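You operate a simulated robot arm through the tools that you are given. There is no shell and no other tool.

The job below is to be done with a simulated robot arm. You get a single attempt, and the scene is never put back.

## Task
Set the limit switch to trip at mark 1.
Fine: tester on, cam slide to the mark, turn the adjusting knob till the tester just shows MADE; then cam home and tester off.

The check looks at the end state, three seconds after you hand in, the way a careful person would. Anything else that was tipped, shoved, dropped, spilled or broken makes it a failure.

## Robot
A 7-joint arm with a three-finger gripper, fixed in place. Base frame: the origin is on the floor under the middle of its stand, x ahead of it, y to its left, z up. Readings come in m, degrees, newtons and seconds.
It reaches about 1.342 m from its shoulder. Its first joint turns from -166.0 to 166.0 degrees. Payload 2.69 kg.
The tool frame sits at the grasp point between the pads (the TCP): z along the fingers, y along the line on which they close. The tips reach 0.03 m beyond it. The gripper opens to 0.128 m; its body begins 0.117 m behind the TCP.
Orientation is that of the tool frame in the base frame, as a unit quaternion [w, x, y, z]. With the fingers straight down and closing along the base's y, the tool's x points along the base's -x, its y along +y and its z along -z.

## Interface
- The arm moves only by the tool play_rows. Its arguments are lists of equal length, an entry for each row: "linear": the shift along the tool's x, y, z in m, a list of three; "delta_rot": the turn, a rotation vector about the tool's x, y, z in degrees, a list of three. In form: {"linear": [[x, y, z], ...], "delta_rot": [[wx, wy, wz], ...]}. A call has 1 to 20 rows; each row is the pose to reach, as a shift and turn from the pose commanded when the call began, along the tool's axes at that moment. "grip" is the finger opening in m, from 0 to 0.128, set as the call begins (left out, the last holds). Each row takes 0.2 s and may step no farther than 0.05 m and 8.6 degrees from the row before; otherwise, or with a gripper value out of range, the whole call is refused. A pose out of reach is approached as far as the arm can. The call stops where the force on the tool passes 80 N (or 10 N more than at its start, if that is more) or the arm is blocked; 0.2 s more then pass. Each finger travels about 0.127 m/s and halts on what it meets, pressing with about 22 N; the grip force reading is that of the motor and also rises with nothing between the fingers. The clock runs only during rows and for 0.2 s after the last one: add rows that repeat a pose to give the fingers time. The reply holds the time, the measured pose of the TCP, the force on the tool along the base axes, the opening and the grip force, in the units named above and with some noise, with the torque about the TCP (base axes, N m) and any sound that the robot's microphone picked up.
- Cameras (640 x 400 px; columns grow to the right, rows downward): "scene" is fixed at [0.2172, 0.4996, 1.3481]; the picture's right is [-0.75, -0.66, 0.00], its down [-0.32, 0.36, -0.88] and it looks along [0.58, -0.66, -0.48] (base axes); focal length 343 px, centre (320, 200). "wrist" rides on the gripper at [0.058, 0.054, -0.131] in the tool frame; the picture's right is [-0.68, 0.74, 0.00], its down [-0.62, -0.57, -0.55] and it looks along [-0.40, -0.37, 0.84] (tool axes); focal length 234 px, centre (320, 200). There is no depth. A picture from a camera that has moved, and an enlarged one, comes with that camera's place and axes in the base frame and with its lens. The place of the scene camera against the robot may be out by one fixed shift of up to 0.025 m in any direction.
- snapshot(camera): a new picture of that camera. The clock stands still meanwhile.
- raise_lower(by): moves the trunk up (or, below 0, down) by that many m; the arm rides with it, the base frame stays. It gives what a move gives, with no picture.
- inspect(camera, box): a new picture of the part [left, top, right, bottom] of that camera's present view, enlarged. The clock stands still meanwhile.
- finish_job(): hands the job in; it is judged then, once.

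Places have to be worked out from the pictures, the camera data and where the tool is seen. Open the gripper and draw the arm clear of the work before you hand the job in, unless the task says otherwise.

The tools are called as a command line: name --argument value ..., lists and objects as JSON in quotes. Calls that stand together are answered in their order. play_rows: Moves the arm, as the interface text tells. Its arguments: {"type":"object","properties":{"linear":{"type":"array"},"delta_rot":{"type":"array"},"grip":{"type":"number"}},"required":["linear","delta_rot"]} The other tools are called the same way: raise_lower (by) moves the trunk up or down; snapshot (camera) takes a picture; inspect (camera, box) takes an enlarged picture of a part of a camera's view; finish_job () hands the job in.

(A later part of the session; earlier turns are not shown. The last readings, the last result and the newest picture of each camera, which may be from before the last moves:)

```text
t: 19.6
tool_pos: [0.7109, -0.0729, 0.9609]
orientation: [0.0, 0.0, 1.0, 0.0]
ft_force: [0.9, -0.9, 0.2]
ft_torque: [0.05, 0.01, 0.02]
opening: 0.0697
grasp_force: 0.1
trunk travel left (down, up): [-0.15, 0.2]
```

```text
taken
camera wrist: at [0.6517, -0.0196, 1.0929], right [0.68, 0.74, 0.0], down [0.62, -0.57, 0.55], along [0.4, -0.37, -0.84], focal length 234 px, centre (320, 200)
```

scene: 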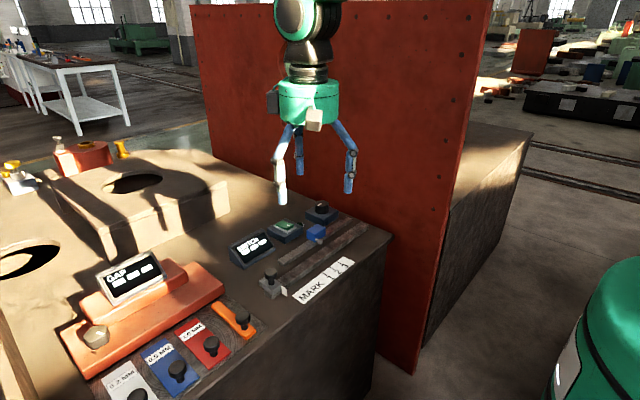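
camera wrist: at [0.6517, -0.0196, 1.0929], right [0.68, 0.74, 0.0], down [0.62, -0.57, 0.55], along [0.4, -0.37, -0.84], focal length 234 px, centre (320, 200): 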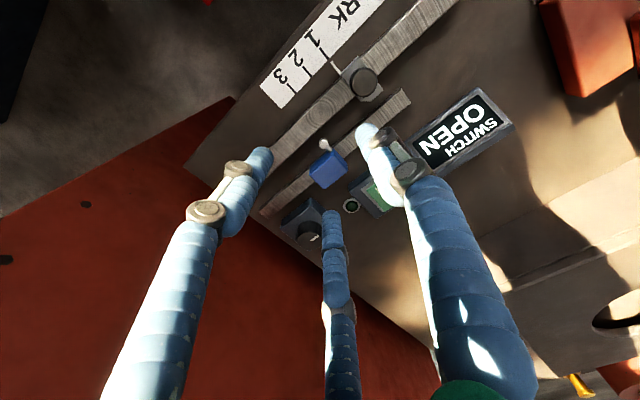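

inspect --camera "wrist" --box '[304, 45, 368, 85]'

inspect --camera "wrist" --box '[316, 50, 348, 70]'

inspect --camera "scene" --box '[312, 262, 336, 277]'

```text
10.00 times, centred on (336, 65) of wrist
camera zoom: at [0.6517, -0.0196, 1.0929], right [0.68, 0.74, 0.0], down [0.62, -0.57, 0.55], along [0.4, -0.37, -0.84], focal length 2342 px, centre (160, 1550)
```

zoom: 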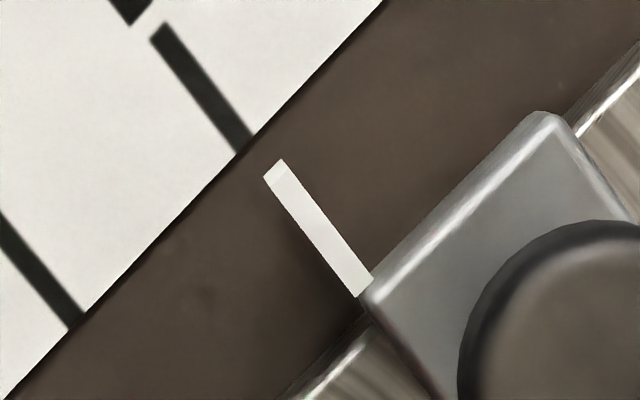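

```text
16.00 times, centred on (332, 60) of wrist
camera zoom: at [0.6517, -0.0196, 1.0929], right [0.68, 0.74, 0.0], down [0.62, -0.57, 0.55], along [0.4, -0.37, -0.84], focal length 3747 px, centre (128, 2440)
```

zoom: 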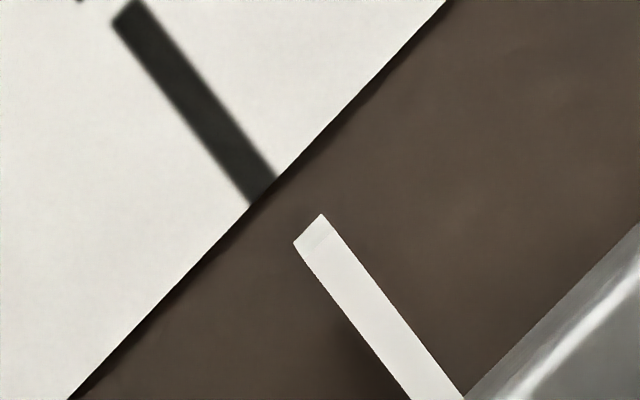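

```text
16.00 times, centred on (324, 270) of scene
camera zoom: at [0.2172, 0.4996, 1.3481], right [-0.75, -0.66, 0.0], down [-0.32, 0.36, -0.88], along [0.58, -0.66, -0.48], focal length 5488 px, centre (256, -912)
```

zoom: 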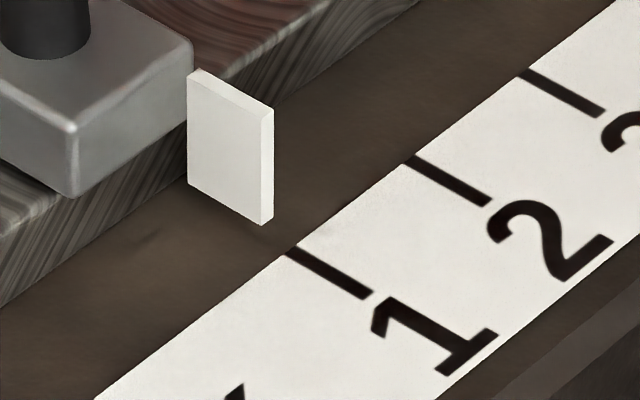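

This no-parallax view shows the pointer mid-plane is 1.0 mm short of tick 1's centre line (tick 2.8 mm wide, plate 2.9 mm thick). I'll go back over the handle and re-grip to nudge it.

play_rows --linear '[[0, 0.035, 0], [0, 0.068, 0], [0, 0.068, 0.04], [0, 0.068, 0.08], [0, 0.068, 0.12], [0, 0.068, 0.145], [0, 0.068, 0.158], [0, 0.068, 0.158]]' --delta_rot '[[0, 0, 0], [0, 0, 0], [0, 0, 0], [0, 0, 0], [0, 0, 0], [0, 0, 0], [0, 0, 0], [0, 0, 0]]' --grip 0.07

play_rows --linear '[[0, 0, 0], [0, 0, 0], [0, 0, 0], [0, 0, 0]]' --delta_rot '[[0, 0, 0], [0, 0, 0], [0, 0, 0], [0, 0, 0]]' --grip 0.02

inspect --camera "wrist" --box '[252, 116, 300, 146]'

```text
t: 21.4
tool_pos: [0.7107, -0.0068, 0.8019]
orientation: [0.0, 0.001, 1.0, 0.001]
ft_force: [0.7, 0.5, -0.1]
ft_torque: [0.01, 0.02, 0.01]
opening: 0.0704
grasp_force: 0.0
trunk travel left (down, up): [-0.15, 0.2]
```

```text
t: 22.4
tool_pos: [0.7095, -0.0071, 0.8025]
orientation: [0.0, -0.001, 1.0, 0.0]
ft_force: [-4.7, -0.2, 12.3]
ft_torque: [-0.15, 0.3, -0.06]
opening: 0.0282
grasp_force: 45.0
trunk travel left (down, up): [-0.15, 0.2]
```

```text
13.33 times, centred on (276, 131) of wrist
camera zoom: at [0.6511, 0.0469, 0.9338], right [0.68, 0.74, 0.0], down [0.61, -0.57, 0.55], along [0.4, -0.37, -0.84], focal length 3122 px, centre (907, 1120)
```

zoom: 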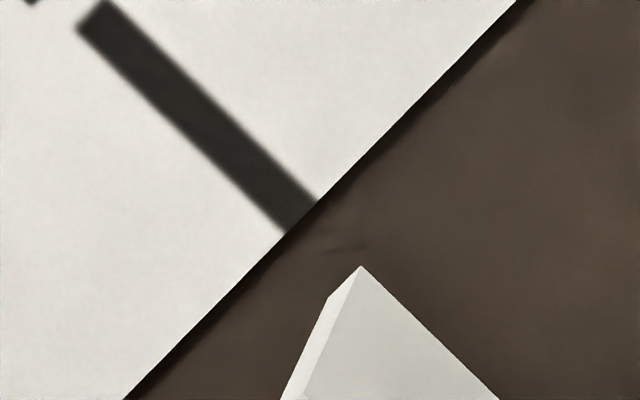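

Gripping shifted the slide about 0.4 mm toward the mark, leaving about 0.6 mm. I'll command a 0.7 mm nudge.

play_rows --linear '[[0, -0.0007, 0], [0, -0.0007, 0]]' --delta_rot '[[0, 0, 0], [0, 0, 0]]' --grip 0.02

inspect --camera "wrist" --box '[252, 116, 300, 146]'

```text
t: 23.0
tool_pos: [0.7087, -0.0062, 0.8026]
orientation: [0.001, 0.0, 1.0, 0.0]
ft_force: [-2.3, -1.6, 5.5]
ft_torque: [-0.22, -0.17, -0.14]
opening: 0.028
grasp_force: 44.7
trunk travel left (down, up): [-0.15, 0.2]
```

```text
13.33 times, centred on (276, 131) of wrist
camera zoom: at [0.6511, 0.0469, 0.9338], right [0.68, 0.74, 0.0], down [0.62, -0.57, 0.55], along [0.4, -0.37, -0.84], focal length 3122 px, centre (907, 1120)
```

zoom: 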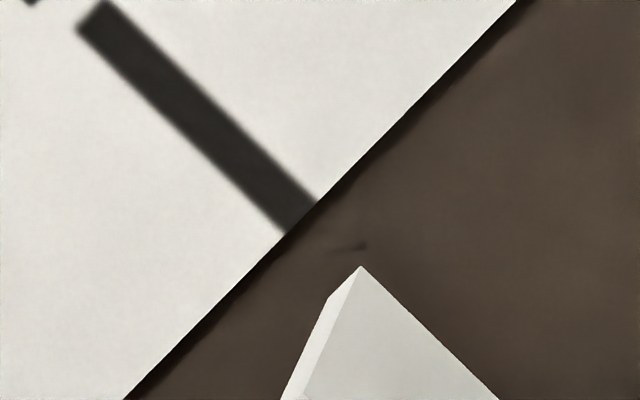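

There was no movement because of stiction at this small step. I'll command another 0.7 mm and check again.

play_rows --linear '[[0, -0.0007, 0], [0, -0.0007, 0], [0, -0.0007, 0]]' --delta_rot '[[0, 0, 0], [0, 0, 0], [0, 0, 0]]' --grip 0.02

inspect --camera "wrist" --box '[252, 116, 300, 146]'

```text
t: 23.8
tool_pos: [0.7107, -0.0065, 0.8033]
orientation: [0.0, 0.0, 1.0, 0.0]
ft_force: [2.6, 1.6, 1.9]
ft_torque: [-0.02, -0.14, -0.12]
opening: 0.0282
grasp_force: 44.4
trunk travel left (down, up): [-0.15, 0.2]
```

```text
13.33 times, centred on (276, 131) of wrist
camera zoom: at [0.651, 0.0464, 0.9337], right [0.68, 0.74, 0.0], down [0.62, -0.57, 0.55], along [0.4, -0.37, -0.84], focal length 3122 px, centre (907, 1120)
```

zoom: 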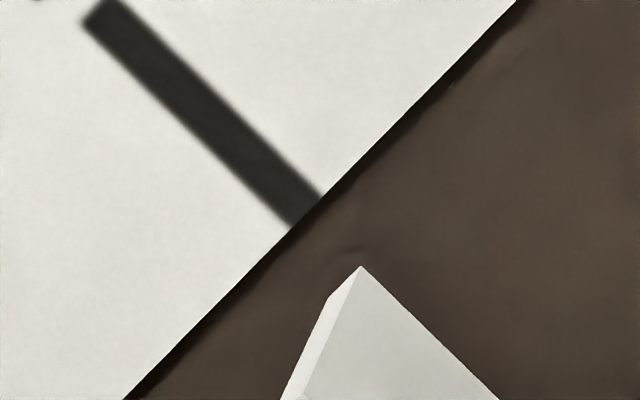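

The tick and pointer offset now matches the target, so I'll release, lift, and verify from the no-parallax pose.

play_rows --linear '[[0, 0, 0], [0, 0, 0], [0, 0, 0]]' --delta_rot '[[0, 0, 0], [0, 0, 0], [0, 0, 0]]' --grip 0.07

play_rows --linear '[[0, 0, -0.03], [0, 0, -0.07], [0, 0, -0.11], [0, -0.02, -0.15], [0, -0.045, -0.158], [0, -0.067, -0.158], [0, -0.067, -0.158]]' --delta_rot '[[0, 0, 0], [0, 0, 0], [0, 0, 0], [0, 0, 0], [0, 0, 0], [0, 0, 0], [0, 0, 0]]' --grip 0.07

inspect --camera "wrist" --box '[316, 50, 348, 70]'

inspect --camera "wrist" --box '[260, 40, 420, 240]'

```text
t: 24.6
tool_pos: [0.7091, -0.0069, 0.8009]
orientation: [0.0, 0.0, 1.0, 0.0]
ft_force: [-1.0, -0.7, 0.9]
ft_torque: [-0.02, -0.01, 0.02]
opening: 0.0698
grasp_force: 0.0
trunk travel left (down, up): [-0.15, 0.2]
```

```text
t: 26.2
tool_pos: [0.7085, -0.0726, 0.9598]
orientation: [0.0, 0.0, 1.0, 0.0]
ft_force: [0.2, -0.3, -0.3]
ft_torque: [0.03, 0.02, 0.02]
opening: 0.0702
grasp_force: 0.1
trunk travel left (down, up): [-0.15, 0.2]
```

```text
16.00 times, centred on (332, 60) of wrist
camera zoom: at [0.6494, -0.0196, 1.0915], right [0.68, 0.74, 0.0], down [0.62, -0.57, 0.55], along [0.4, -0.37, -0.84], focal length 3747 px, centre (128, 2440)
```

zoom: 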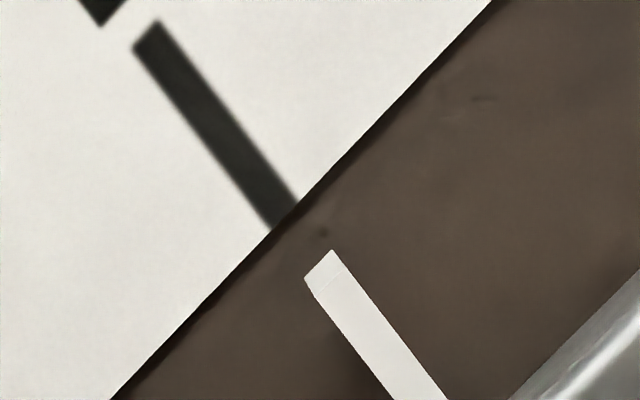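

```text
2.00 times, centred on (340, 140) of wrist
camera zoom: at [0.6494, -0.0196, 1.0915], right [0.68, 0.74, 0.0], down [0.62, -0.57, 0.55], along [0.4, -0.37, -0.84], focal length 468 px, centre (280, 320)
```

zoom: 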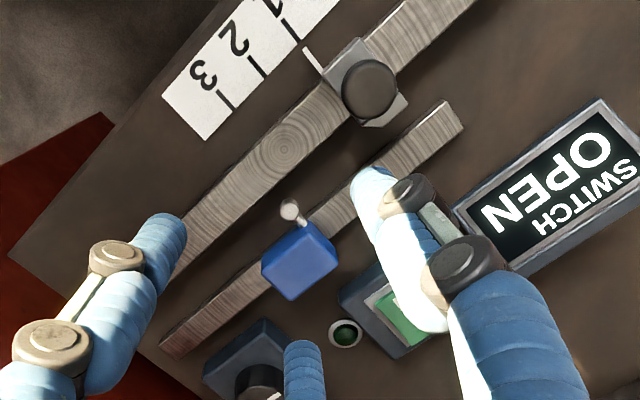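

The pointer now lines up with tick 1 to within about 0.2 mm. Next is the adjusting knob, so I'll move above it at about (0.840, -0.217) with the fingers open at 0.1 to refine its centre.

play_rows --linear '[[-0.026, -0.0288, 0.006], [-0.052, -0.0576, 0.012], [-0.078, -0.0864, 0.018], [-0.104, -0.1152, 0.024], [-0.13, -0.144, 0.03], [-0.13, -0.144, 0.03]]' --delta_rot '[[0, 0, 0], [0, 0, 0], [0, 0, 0], [0, 0, 0], [0, 0, 0], [0, 0, 0]]' --grip 0.1

snapshot --camera "wrist"

snapshot --camera "scene"

```text
t: 27.6
tool_pos: [0.8407, -0.2159, 0.9291]
orientation: [0.0, 0.001, 1.0, 0.0]
ft_force: [-0.6, -0.5, -0.2]
ft_torque: [0.01, 0.0, -0.05]
opening: 0.1
grasp_force: 0.1
trunk travel left (down, up): [-0.15, 0.2]
```

```text
taken
camera wrist: at [0.7819, -0.164, 1.0599], right [0.68, 0.74, 0.0], down [0.62, -0.57, 0.55], along [0.4, -0.37, -0.84], focal length 234 px, centre (320, 200)
```

wrist: 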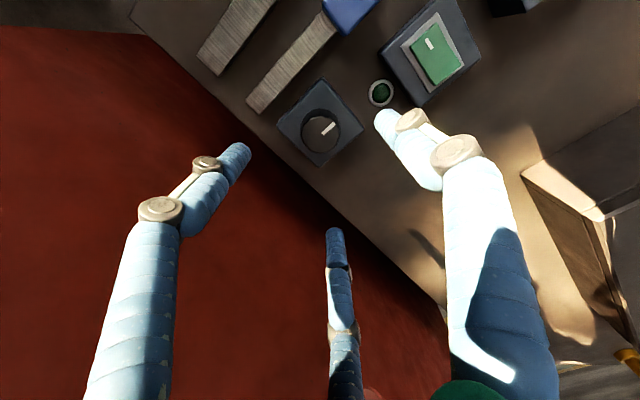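

```text
taken
```

scene: 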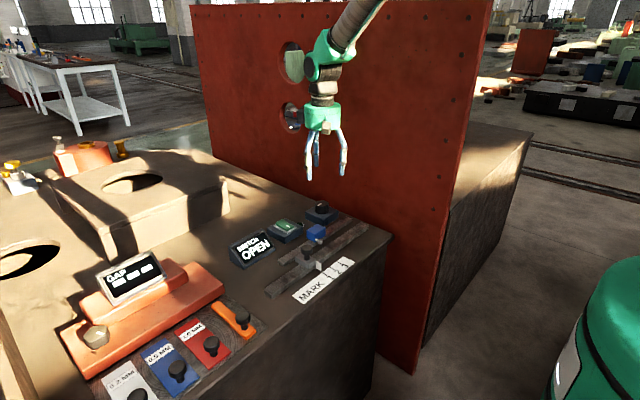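

The display is still visible in the scene view. I'll zoom in on the knob to refine its axis.

inspect --camera "wrist" --box '[264, 70, 376, 140]'

inspect --camera "wrist" --box '[264, 100, 376, 170]'

```text
5.71 times, centred on (320, 105) of wrist
camera zoom: at [0.7819, -0.164, 1.0599], right [0.68, 0.74, 0.0], down [0.62, -0.57, 0.55], along [0.4, -0.37, -0.84], focal length 1338 px, centre (320, 743)
```

zoom: 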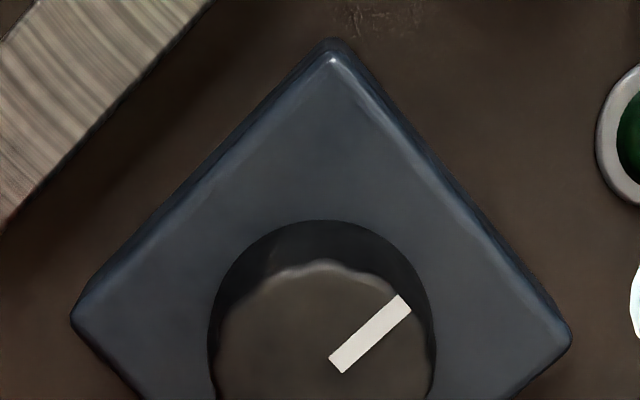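

```text
5.71 times, centred on (320, 135) of wrist
camera zoom: at [0.7819, -0.164, 1.0599], right [0.68, 0.74, 0.0], down [0.62, -0.57, 0.55], along [0.4, -0.37, -0.84], focal length 1338 px, centre (320, 571)
```

zoom: 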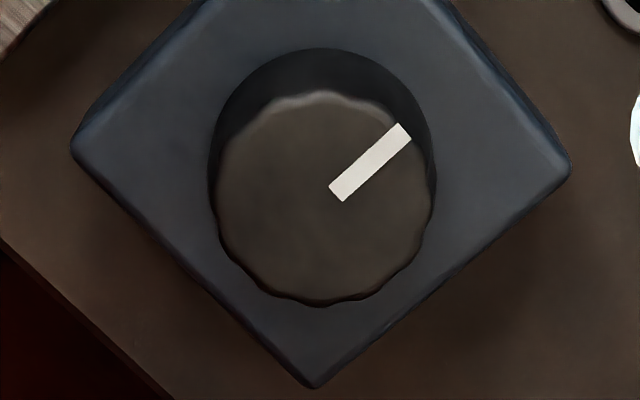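

The knob axis is at about (0.8435, -0.2195) with a top at z≈0.796, and it is about 43 mm across. I'll centre over it, descend with 0.08 opening to TCP z≈0.804, and check before closing.

play_rows --linear '[[-0.0034, -0.0022, 0.0], [-0.0034, -0.0022, 0.04], [-0.0034, -0.0022, 0.08], [-0.0034, -0.0022, 0.105], [-0.0034, -0.0022, 0.12], [-0.0034, -0.0022, 0.126], [-0.0034, -0.0022, 0.126]]' --delta_rot '[[0, 0, 0], [0, 0, 0], [0, 0, 0], [0, 0, 0], [0, 0, 0], [0, 0, 0], [0, 0, 0]]' --grip 0.08

snapshot --camera "wrist"

inspect --camera "scene" --box '[230, 180, 374, 270]'

```text
t: 29.2
tool_pos: [0.8432, -0.2195, 0.8045]
orientation: [0.0, -0.001, 1.0, 0.001]
ft_force: [0.9, 0.0, -0.1]
ft_torque: [0.01, 0.01, 0.01]
opening: 0.0801
grasp_force: 0.0
trunk travel left (down, up): [-0.15, 0.2]
```

```text
taken
camera wrist: at [0.7851, -0.1662, 0.9364], right [0.68, 0.74, 0.0], down [0.62, -0.57, 0.55], along [0.4, -0.37, -0.84], focal length 234 px, centre (320, 200)
```

wrist: 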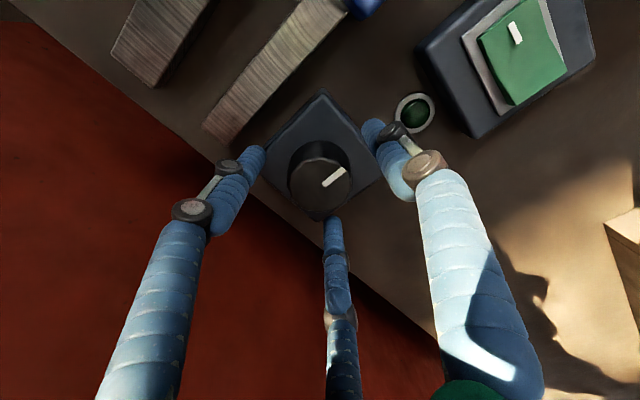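

```text
4.44 times, centred on (302, 225) of scene
camera zoom: at [0.2172, 0.4996, 1.3481], right [-0.75, -0.66, 0.0], down [-0.32, 0.36, -0.88], along [0.58, -0.66, -0.48], focal length 1524 px, centre (400, 89)
```

zoom: 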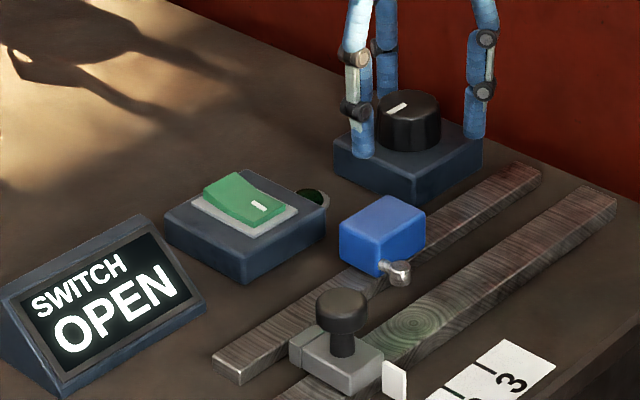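

The knob is centred between the fingers. I'll close on it.

play_rows --linear '[[0, 0, 0], [0, 0, 0], [0, 0, 0], [0, 0, 0]]' --delta_rot '[[0, 0, 0], [0, 0, 0], [0, 0, 0], [0, 0, 0]]' --grip 0.03

inspect --camera "scene" --box '[230, 180, 374, 270]'

```text
t: 30.2
tool_pos: [0.8453, -0.2205, 0.8053]
orientation: [0.001, 0.001, 1.0, 0.0]
ft_force: [8.0, -16.3, -0.9]
ft_torque: [-0.49, -0.27, -0.02]
opening: 0.0463
grasp_force: 11.9
trunk travel left (down, up): [-0.15, 0.2]
```

```text
4.44 times, centred on (302, 225) of scene
camera zoom: at [0.2172, 0.4996, 1.3481], right [-0.75, -0.66, 0.0], down [-0.32, 0.36, -0.88], along [0.58, -0.66, -0.48], focal length 1524 px, centre (400, 89)
```

zoom: 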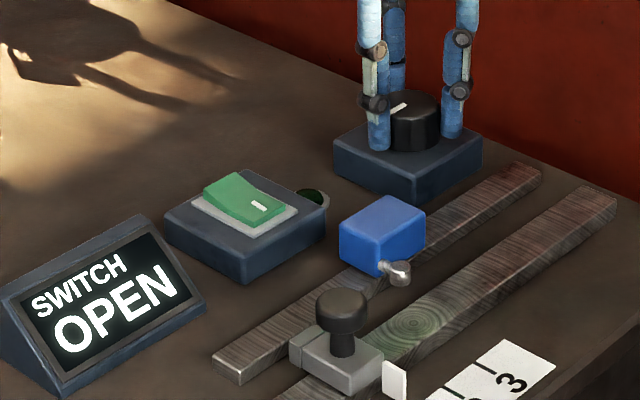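

The side load (+8, -16 N) means the knob axis is slightly to +x/-y of the TCP. I'll shift about 1.5–2 mm that way and let the grip settle.

play_rows --linear '[[-0.001, -0.001, 0], [-0.001, -0.002, 0], [-0.001, -0.002, 0]]' --delta_rot '[[0, 0, 0], [0, 0, 0], [0, 0, 0]]' --grip 0.03

```text
t: 31.0
tool_pos: [0.8449, -0.2202, 0.8059]
orientation: [0.0, 0.0, 1.0, 0.0]
ft_force: [1.2, 6.1, 15.5]
ft_torque: [0.34, 0.19, -0.01]
opening: 0.0457
grasp_force: 44.8
trunk travel left (down, up): [-0.15, 0.2]
```

The grip is now balanced, with a grasp force of 45 N. I'll try turning +24° about tool z (clockwise from above) and watch the blue switch.

play_rows --linear '[[0, 0, 0], [0, 0, 0], [0, 0, 0], [0, 0, 0]]' --delta_rot '[[0, 0, 8], [0, 0, 16], [0, 0, 24], [0, 0, 24]]' --grip 0.03

inspect --camera "scene" --box '[230, 180, 374, 270]'

snapshot --camera "wrist"

```text
t: 32.0
tool_pos: [0.8457, -0.2205, 0.8051]
orientation: [0.0, 0.208, 0.978, 0.0]
ft_force: [8.1, 13.9, 7.8]
ft_torque: [0.47, -0.38, -0.03]
opening: 0.0457
grasp_force: 44.9
trunk travel left (down, up): [-0.15, 0.2]
```

```text
4.44 times, centred on (302, 225) of scene
camera zoom: at [0.2172, 0.4996, 1.3481], right [-0.75, -0.66, 0.0], down [-0.32, 0.36, -0.88], along [0.58, -0.66, -0.48], focal length 1524 px, centre (400, 89)
```

zoom: 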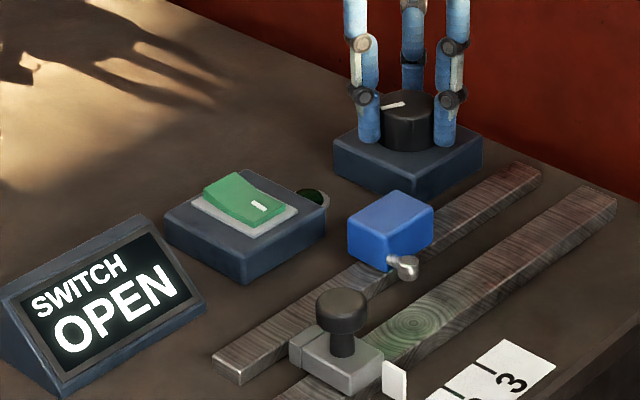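

```text
taken
camera wrist: at [0.8128, -0.1483, 0.9367], right [0.92, 0.4, 0.0], down [0.33, -0.77, 0.55], along [0.22, -0.5, -0.84], focal length 234 px, centre (320, 200)
```

wrist: 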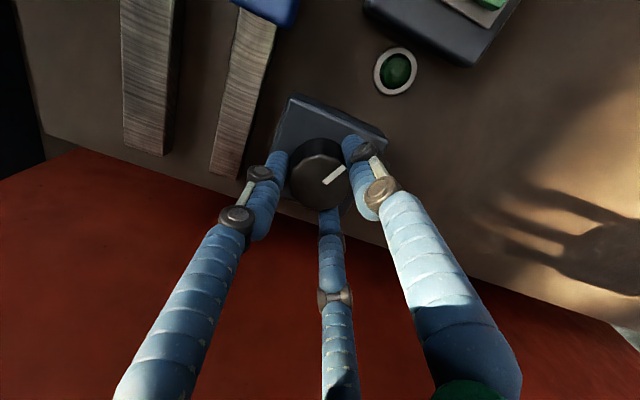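

Clockwise moves the switch away from the cam at about 0.3 mm per degree, so I need counter-clockwise (negative about tool z). I'll turn back 24° and a further 56°, then look.

play_rows --linear '[[0, 0, 0], [0, 0, 0], [0, 0, 0], [0, 0, 0], [0, 0, 0], [0, 0, 0], [0, 0, 0], [0, 0, 0], [0, 0, 0], [0, 0, 0], [0, 0, 0]]' --delta_rot '[[0, 0, -8], [0, 0, -16], [0, 0, -24], [0, 0, -32], [0, 0, -40], [0, 0, -48], [0, 0, -56], [0, 0, -64], [0, 0, -72], [0, 0, -80], [0, 0, -80]]' --grip 0.03

inspect --camera "scene" --box '[230, 180, 374, 270]'

snapshot --camera "wrist"

```text
t: 34.4
tool_pos: [0.8453, -0.2197, 0.8055]
orientation: [-0.001, -0.471, 0.882, -0.001]
ft_force: [12.2, 27.4, 7.2]
ft_torque: [1.03, -0.51, 0.02]
opening: 0.0455
grasp_force: 44.6
trunk travel left (down, up): [-0.15, 0.2]
```

```text
4.44 times, centred on (302, 225) of scene
camera zoom: at [0.2172, 0.4996, 1.3481], right [-0.75, -0.66, 0.0], down [-0.32, 0.36, -0.88], along [0.58, -0.66, -0.48], focal length 1524 px, centre (400, 89)
```

zoom: 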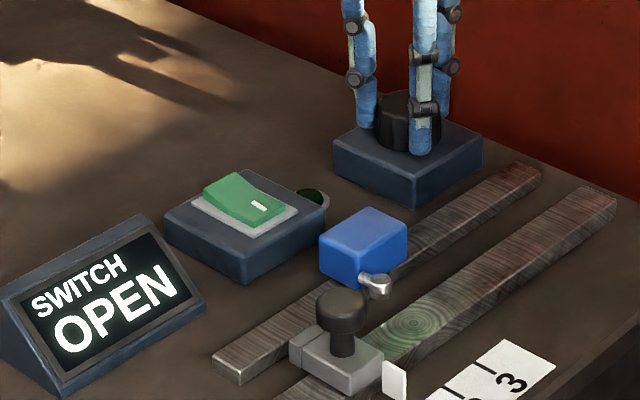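

```text
taken
camera wrist: at [0.7673, -0.2397, 0.9367], right [-0.23, 0.97, 0.0], down [0.81, 0.2, 0.55], along [0.53, 0.13, -0.84], focal length 234 px, centre (320, 200)
```

wrist: 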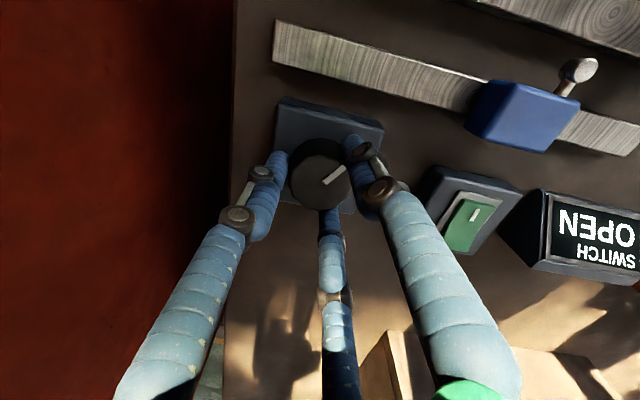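

The switch moved about 27 mm toward the cam over 80°, roughly 0.34 mm/deg, and the display still reads OPEN. I'll look closely at the roller-to-cam gap before continuing.

inspect --camera "scene" --box '[284, 220, 332, 270]'

inspect --camera "wrist" --box '[440, 0, 640, 125]'

```text
8.00 times, centred on (308, 245) of scene
camera zoom: at [0.2172, 0.4996, 1.3481], right [-0.75, -0.66, 0.0], down [-0.32, 0.36, -0.88], along [0.58, -0.66, -0.48], focal length 2744 px, centre (416, -160)
```

zoom: 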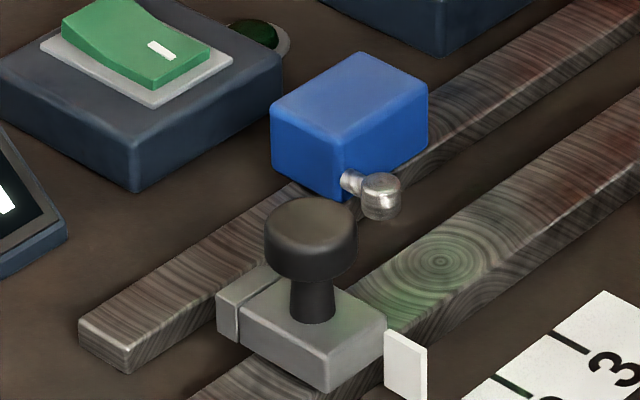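

```text
3.20 times, centred on (540, 62) of wrist
camera zoom: at [0.7673, -0.2397, 0.9367], right [-0.23, 0.97, 0.0], down [0.81, 0.2, 0.55], along [0.53, 0.13, -0.84], focal length 749 px, centre (-384, 640)
```

zoom: 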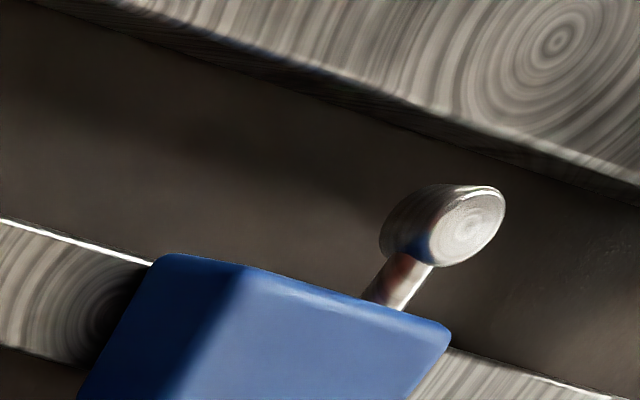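

There's still a clear gap between the roller and the cam block. I'll continue another 40° counter-clockwise with a small recentring shift.

play_rows --linear '[[-0.001, 0.0002, 0], [-0.0018, 0.0003, 0], [-0.0018, 0.0003, 0], [-0.0018, 0.0003, 0], [-0.0018, 0.0003, 0], [-0.0018, 0.0003, 0]]' --delta_rot '[[0, 0, -8], [0, 0, -16], [0, 0, -24], [0, 0, -32], [0, 0, -40], [0, 0, -40]]' --grip 0.03

inspect --camera "scene" --box '[230, 190, 358, 270]'

```text
t: 35.8
tool_pos: [0.846, -0.2197, 0.806]
orientation: [0.0, 0.743, -0.669, -0.001]
ft_force: [-0.3, -6.1, 10.9]
ft_torque: [-0.38, 0.01, 0.0]
opening: 0.0456
grasp_force: 44.9
trunk travel left (down, up): [-0.15, 0.2]
```

```text
5.00 times, centred on (294, 230) of scene
camera zoom: at [0.2172, 0.4996, 1.3481], right [-0.75, -0.66, 0.0], down [-0.32, 0.36, -0.88], along [0.58, -0.66, -0.48], focal length 1715 px, centre (450, 50)
```

zoom: 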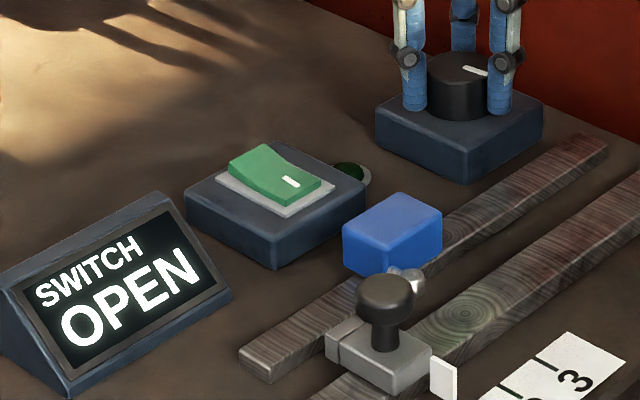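

The roller is now close to the block and the display still reads OPEN. I'll continue in smaller increments with a display check after each.

play_rows --linear '[[0, 0, 0], [0, 0, 0], [0, 0, 0], [0, 0, 0], [0, 0, 0]]' --delta_rot '[[0, 0, -4], [0, 0, -8], [0, 0, -12], [0, 0, -16], [0, 0, -16]]' --grip 0.03

inspect --camera "scene" --box '[230, 190, 358, 270]'

```text
t: 37.0
tool_pos: [0.8446, -0.2201, 0.8053]
orientation: [-0.001, 0.829, -0.559, 0.001]
ft_force: [-2.9, -20.0, 16.5]
ft_torque: [-0.73, 0.15, 0.04]
opening: 0.0457
grasp_force: 44.9
trunk travel left (down, up): [-0.15, 0.2]
```

```text
5.00 times, centred on (294, 230) of scene
camera zoom: at [0.2172, 0.4996, 1.3481], right [-0.75, -0.66, 0.0], down [-0.32, 0.36, -0.88], along [0.58, -0.66, -0.48], focal length 1715 px, centre (450, 50)
```

zoom: 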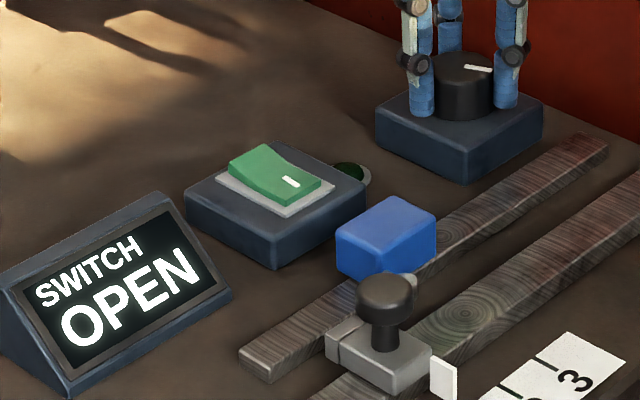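

It's still OPEN. I'll continue 12° more with a small recentring.

play_rows --linear '[[0.0009, 0.0004, 0], [0.0009, 0.0004, 0], [0.0009, 0.0004, 0], [0.0009, 0.0004, 0], [0.0009, 0.0004, 0]]' --delta_rot '[[0, 0, -3], [0, 0, -6], [0, 0, -9], [0, 0, -12], [0, 0, -12]]' --grip 0.03

inspect --camera "scene" --box '[230, 190, 358, 270]'

```text
t: 38.2
tool_pos: [0.8448, -0.2205, 0.805]
orientation: [-0.001, 0.883, -0.469, 0.0]
ft_force: [-1.1, -2.4, 19.5]
ft_torque: [0.01, 0.08, -0.01]
opening: 0.0457
grasp_force: 45.2
trunk travel left (down, up): [-0.15, 0.2]
```

```text
5.00 times, centred on (294, 230) of scene
camera zoom: at [0.2172, 0.4996, 1.3481], right [-0.75, -0.66, 0.0], down [-0.32, 0.36, -0.88], along [0.58, -0.66, -0.48], focal length 1715 px, centre (450, 50)
```

zoom: 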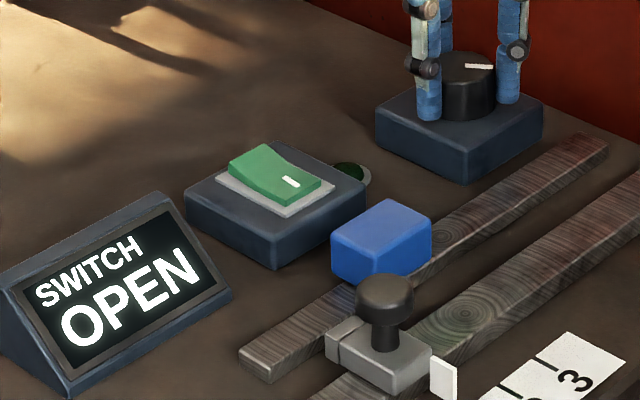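

It's still OPEN after another ~4 mm. I'll check the wrist view for the roller-to-cam gap.

snapshot --camera "wrist"

inspect --camera "scene" --box '[284, 225, 332, 275]'

```text
taken
camera wrist: at [0.8326, -0.2994, 0.9366], right [-0.99, 0.15, 0.0], down [0.12, 0.83, 0.55], along [0.08, 0.54, -0.84], focal length 234 px, centre (320, 200)
```

wrist: 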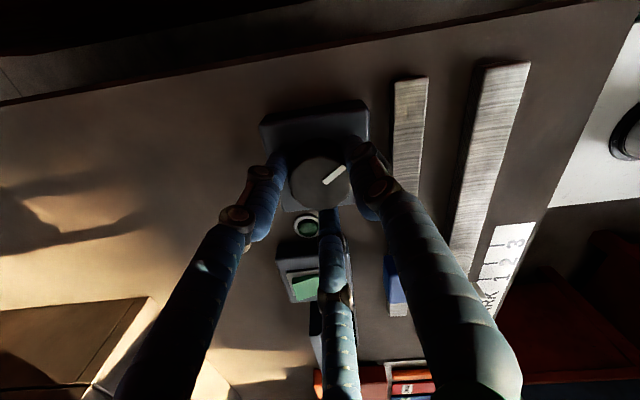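

```text
8.00 times, centred on (308, 250) of scene
camera zoom: at [0.2172, 0.4996, 1.3481], right [-0.75, -0.66, 0.0], down [-0.32, 0.36, -0.88], along [0.58, -0.66, -0.48], focal length 2744 px, centre (416, -200)
```

zoom: 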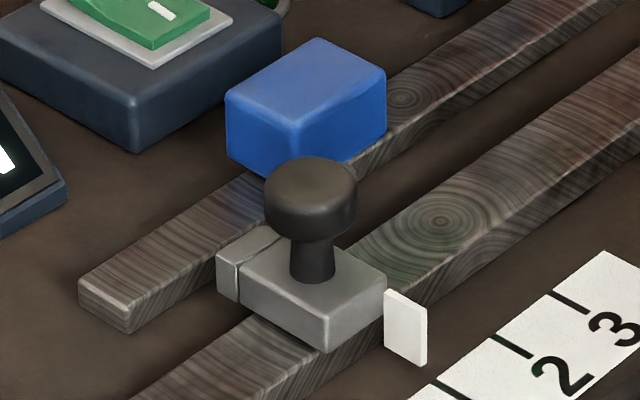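

The roller is hidden behind the handle, so I'll proceed in 6° (about 2 mm) increments, checking the display each time.

play_rows --linear '[[0, 0, 0], [0, 0, 0], [0, 0, 0]]' --delta_rot '[[0, 0, -3], [0, 0, -6], [0, 0, -6]]' --grip 0.03

inspect --camera "scene" --box '[230, 220, 310, 270]'

play_rows --linear '[[0, 0, 0], [0, 0, 0], [0, 0, 0]]' --delta_rot '[[0, 0, -3], [0, 0, -6], [0, 0, -6]]' --grip 0.03

inspect --camera "scene" --box '[230, 190, 358, 270]'

```text
t: 39.0
tool_pos: [0.8457, -0.2202, 0.8041]
orientation: [0.0, 0.906, -0.423, 0.0]
ft_force: [-1.3, 2.2, 21.9]
ft_torque: [0.15, 0.15, 0.05]
opening: 0.0457
grasp_force: 45.2
trunk travel left (down, up): [-0.15, 0.2]
```

```text
8.00 times, centred on (270, 245) of scene
camera zoom: at [0.2172, 0.4996, 1.3481], right [-0.75, -0.66, 0.0], down [-0.32, 0.36, -0.88], along [0.58, -0.66, -0.48], focal length 2744 px, centre (720, -160)
```

zoom: 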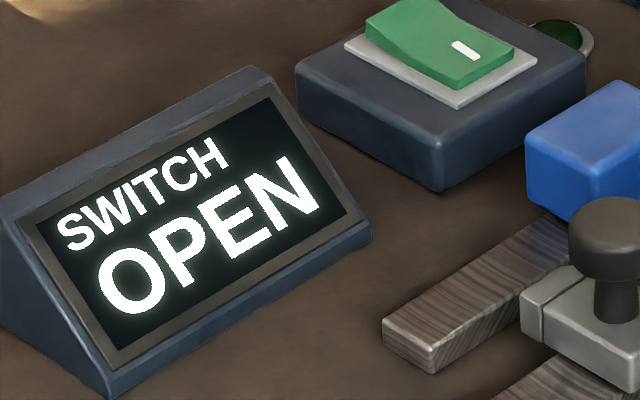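

```text
t: 39.8
tool_pos: [0.8446, -0.2207, 0.8049]
orientation: [0.0, 0.927, -0.375, 0.0]
ft_force: [-2.0, 8.0, 18.2]
ft_torque: [0.26, -0.01, 0.03]
opening: 0.0456
grasp_force: 45.0
trunk travel left (down, up): [-0.15, 0.2]
```

```text
5.00 times, centred on (294, 230) of scene
camera zoom: at [0.2172, 0.4996, 1.3481], right [-0.75, -0.66, 0.0], down [-0.32, 0.36, -0.88], along [0.58, -0.66, -0.48], focal length 1715 px, centre (450, 50)
```

zoom: 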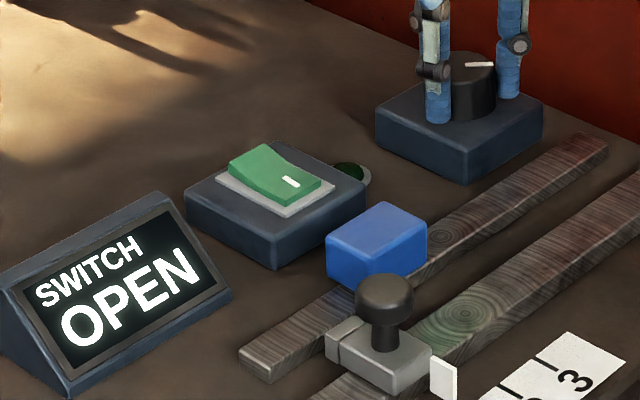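

It's still OPEN. I'll continue with two more 6° increments, with a display check after each.

play_rows --linear '[[0, 0, 0], [0, 0, 0], [0, 0, 0]]' --delta_rot '[[0, 0, -3], [0, 0, -6], [0, 0, -6]]' --grip 0.03

inspect --camera "scene" --box '[230, 220, 310, 270]'

play_rows --linear '[[0, 0, 0], [0, 0, 0], [0, 0, 0]]' --delta_rot '[[0, 0, -3], [0, 0, -6], [0, 0, -6]]' --grip 0.03

inspect --camera "scene" --box '[230, 190, 358, 270]'

```text
t: 40.6
tool_pos: [0.8465, -0.2202, 0.8061]
orientation: [0.001, 0.946, -0.325, 0.0]
ft_force: [0.5, 7.0, 10.6]
ft_torque: [0.18, -0.1, -0.02]
opening: 0.0458
grasp_force: 45.1
trunk travel left (down, up): [-0.15, 0.2]
```

```text
8.00 times, centred on (270, 245) of scene
camera zoom: at [0.2172, 0.4996, 1.3481], right [-0.75, -0.66, 0.0], down [-0.32, 0.36, -0.88], along [0.58, -0.66, -0.48], focal length 2744 px, centre (720, -160)
```

zoom: 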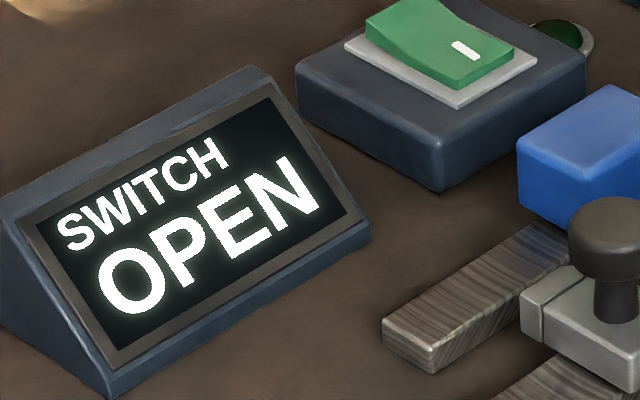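

```text
t: 41.4
tool_pos: [0.8453, -0.2204, 0.8046]
orientation: [0.0, 0.961, -0.276, 0.0]
ft_force: [2.5, 16.7, 8.7]
ft_torque: [0.58, -0.09, -0.01]
opening: 0.0457
grasp_force: 45.3
trunk travel left (down, up): [-0.15, 0.2]
```

```text
5.00 times, centred on (294, 230) of scene
camera zoom: at [0.2172, 0.4996, 1.3481], right [-0.75, -0.66, 0.0], down [-0.32, 0.36, -0.88], along [0.58, -0.66, -0.48], focal length 1715 px, centre (450, 50)
```

zoom: 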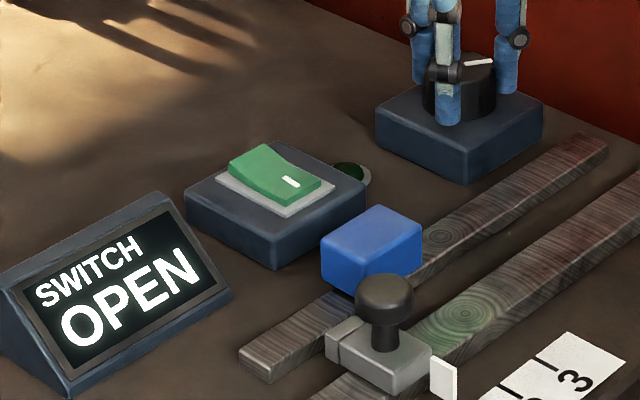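

It's still OPEN. I'll continue with a small recentring toward +y.

play_rows --linear '[[-0.0004, -0.0006, 0], [-0.0004, -0.0006, 0], [-0.0004, -0.0006, 0]]' --delta_rot '[[0, 0, -3], [0, 0, -6], [0, 0, -6]]' --grip 0.03

inspect --camera "scene" --box '[230, 220, 310, 270]'

play_rows --linear '[[0, 0, 0], [0, 0, 0], [0, 0, 0]]' --delta_rot '[[0, 0, -3], [0, 0, -6], [0, 0, -6]]' --grip 0.03

inspect --camera "scene" --box '[230, 190, 358, 270]'

```text
t: 42.2
tool_pos: [0.8452, -0.2204, 0.8051]
orientation: [-0.001, 0.974, -0.225, 0.0]
ft_force: [2.1, 7.0, 5.9]
ft_torque: [0.07, -0.17, 0.04]
opening: 0.0454
grasp_force: 45.1
trunk travel left (down, up): [-0.15, 0.2]
```

```text
8.00 times, centred on (270, 245) of scene
camera zoom: at [0.2172, 0.4996, 1.3481], right [-0.75, -0.66, 0.0], down [-0.32, 0.36, -0.88], along [0.58, -0.66, -0.48], focal length 2744 px, centre (720, -160)
```

zoom: 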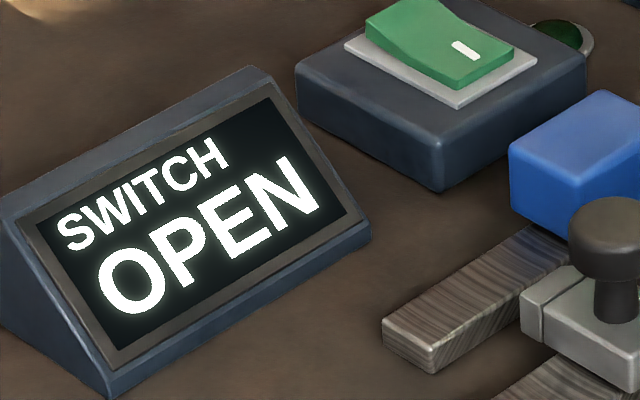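

```text
t: 43.0
tool_pos: [0.8449, -0.2194, 0.8048]
orientation: [0.006, 0.983, -0.185, -0.003]
ft_force: [-42.5, -27.3, -1.4]
ft_torque: [-0.74, 1.71, -0.01]
opening: 0.0457
grasp_force: 45.1
out of reach, approached as far as the arm can: row 2, 3
trunk travel left (down, up): [-0.15, 0.2]
```

```text
5.00 times, centred on (294, 230) of scene
camera zoom: at [0.2172, 0.4996, 1.3481], right [-0.75, -0.66, 0.0], down [-0.32, 0.36, -0.88], along [0.58, -0.66, -0.48], focal length 1715 px, centre (450, 50)
```

zoom: 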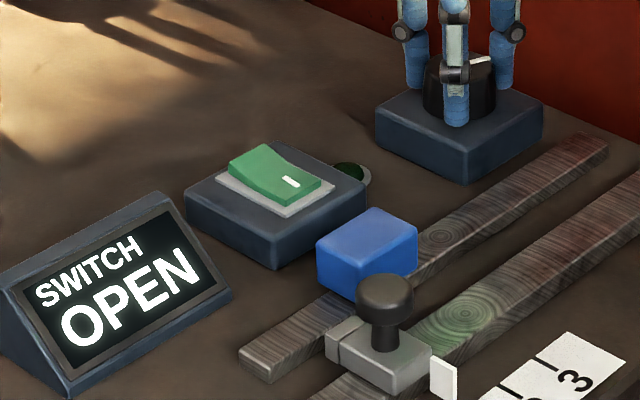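

The wrist joint reached its limit near yaw -158° and the display still reads OPEN. I'll back off 4° to relieve the strain, release, lift clear, rewind 120° and re-grip.

play_rows --linear '[[0, 0, 0], [0, 0, 0]]' --delta_rot '[[0, 0, 4], [0, 0, 4]]' --grip 0.03

play_rows --linear '[[0, 0, 0], [0, 0, 0], [0, 0, 0]]' --delta_rot '[[0, 0, 0], [0, 0, 0], [0, 0, 0]]' --grip 0.08

inspect --camera "scene" --box '[230, 190, 358, 270]'

```text
t: 43.6
tool_pos: [0.8461, -0.2205, 0.8056]
orientation: [-0.002, 0.978, -0.209, -0.001]
ft_force: [-57.6, -45.4, -11.2]
ft_torque: [-1.27, 1.2, 0.01]
opening: 0.0477
grasp_force: 44.7
trunk travel left (down, up): [-0.15, 0.2]
```

```text
t: 44.4
tool_pos: [0.8521, -0.2173, 0.8079]
orientation: [0.0, 0.978, -0.208, 0.0]
ft_force: [0.4, 0.6, 0.1]
ft_torque: [0.03, -0.05, 0.03]
opening: 0.0801
grasp_force: 0.1
trunk travel left (down, up): [-0.15, 0.2]
```

```text
5.00 times, centred on (294, 230) of scene
camera zoom: at [0.2172, 0.4996, 1.3481], right [-0.75, -0.66, 0.0], down [-0.32, 0.36, -0.88], along [0.58, -0.66, -0.48], focal length 1715 px, centre (450, 50)
```

zoom: 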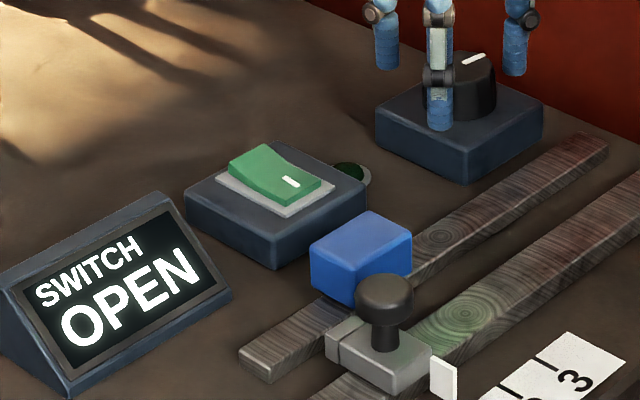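

The fingers are clear, but the reach-limited move left the TCP about 7 mm off the knob axis. I'll lift, rewind +120°, and recentre on (0.8452, -0.2203).

play_rows --linear '[[0, 0, -0.025], [0, 0, -0.045], [-0.0051, 0.0055, -0.045], [-0.0051, 0.0055, -0.045], [-0.0051, 0.0055, -0.045], [-0.0051, 0.0055, -0.045], [-0.0051, 0.0055, -0.045], [-0.0051, 0.0055, -0.045], [-0.0051, 0.0055, -0.045], [-0.0051, 0.0055, -0.045], [-0.0051, 0.0055, -0.045], [-0.0051, 0.0055, -0.045], [-0.0051, 0.0055, -0.045], [-0.0051, 0.0055, -0.045], [-0.0051, 0.0055, -0.045], [-0.0051, 0.0055, -0.045], [-0.0051, 0.0055, -0.045], [-0.0051, 0.0055, -0.045]]' --delta_rot '[[0, 0, 0], [0, 0, 0], [0, 0, 8], [0, 0, 16], [0, 0, 24], [0, 0, 32], [0, 0, 40], [0, 0, 48], [0, 0, 56], [0, 0, 64], [0, 0, 72], [0, 0, 80], [0, 0, 88], [0, 0, 96], [0, 0, 104], [0, 0, 112], [0, 0, 120], [0, 0, 120]]' --grip 0.08

snapshot --camera "wrist"

inspect --camera "scene" --box '[284, 220, 332, 270]'

```text
t: 48.2
tool_pos: [0.8441, -0.2197, 0.8525]
orientation: [0.001, -0.308, 0.951, -0.001]
ft_force: [0.2, 0.0, 0.2]
ft_torque: [0.02, 0.0, 0.0]
opening: 0.0798
grasp_force: 0.1
trunk travel left (down, up): [-0.15, 0.2]
```

```text
taken
camera wrist: at [0.7641, -0.2111, 0.9825], right [0.12, 0.99, 0.0], down [0.83, -0.1, 0.55], along [0.54, -0.06, -0.84], focal length 234 px, centre (320, 200)
```

wrist: 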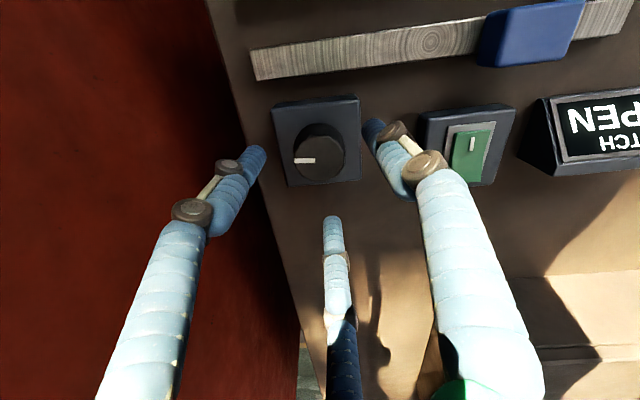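

```text
8.00 times, centred on (308, 245) of scene
camera zoom: at [0.2172, 0.4996, 1.3481], right [-0.75, -0.66, 0.0], down [-0.32, 0.36, -0.88], along [0.58, -0.66, -0.48], focal length 2744 px, centre (416, -160)
```

zoom: 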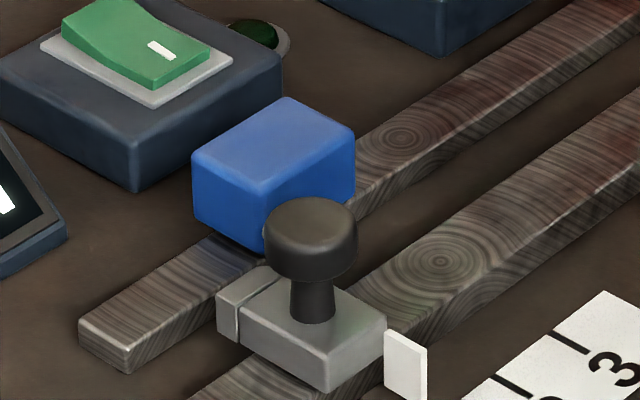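

The knob is centred beneath the gripper again and its indicator now points toward -y. I'll lower to grip height and close.

play_rows --linear '[[0, 0, 0.02], [0, 0, 0.038], [0, 0, 0.0475], [0, 0, 0.0475]]' --delta_rot '[[0, 0, 0], [0, 0, 0], [0, 0, 0], [0, 0, 0]]' --grip 0.08

play_rows --linear '[[0, 0, 0], [0, 0, 0], [0, 0, 0], [0, 0, 0], [0, 0, 0]]' --delta_rot '[[0, 0, 0], [0, 0, 0], [0, 0, 0], [0, 0, 0], [0, 0, 0]]' --grip 0.03

inspect --camera "scene" --box '[230, 190, 358, 270]'

snapshot --camera "wrist"

```text
t: 49.2
tool_pos: [0.8449, -0.2189, 0.8046]
orientation: [0.0, -0.31, 0.951, -0.001]
ft_force: [0.4, 0.9, -0.3]
ft_torque: [-0.01, 0.01, -0.01]
opening: 0.0799
grasp_force: 0.0
trunk travel left (down, up): [-0.15, 0.2]
```

```text
t: 50.4
tool_pos: [0.845, -0.2198, 0.8061]
orientation: [0.0, -0.309, 0.951, 0.0]
ft_force: [-0.6, -11.5, -1.4]
ft_torque: [-0.4, 0.12, -0.01]
opening: 0.046
grasp_force: 45.1
trunk travel left (down, up): [-0.15, 0.2]
```

```text
5.00 times, centred on (294, 230) of scene
camera zoom: at [0.2172, 0.4996, 1.3481], right [-0.75, -0.66, 0.0], down [-0.32, 0.36, -0.88], along [0.58, -0.66, -0.48], focal length 1715 px, centre (450, 50)
```

zoom: 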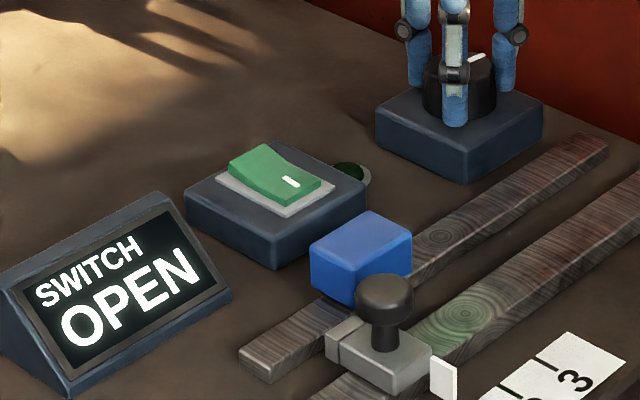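

```text
taken
camera wrist: at [0.7653, -0.2117, 0.9363], right [0.12, 0.99, 0.0], down [0.83, -0.1, 0.55], along [0.54, -0.06, -0.84], focal length 234 px, centre (320, 200)
```

wrist: 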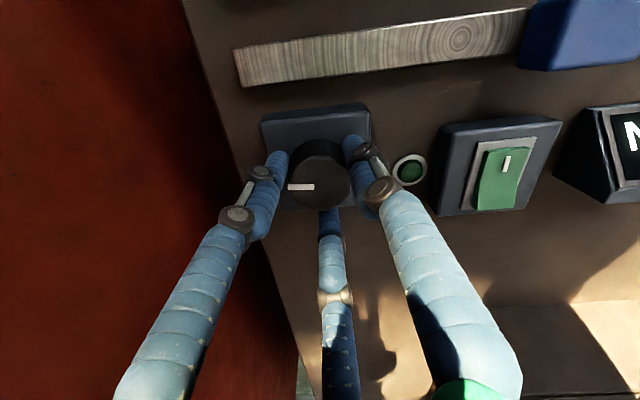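

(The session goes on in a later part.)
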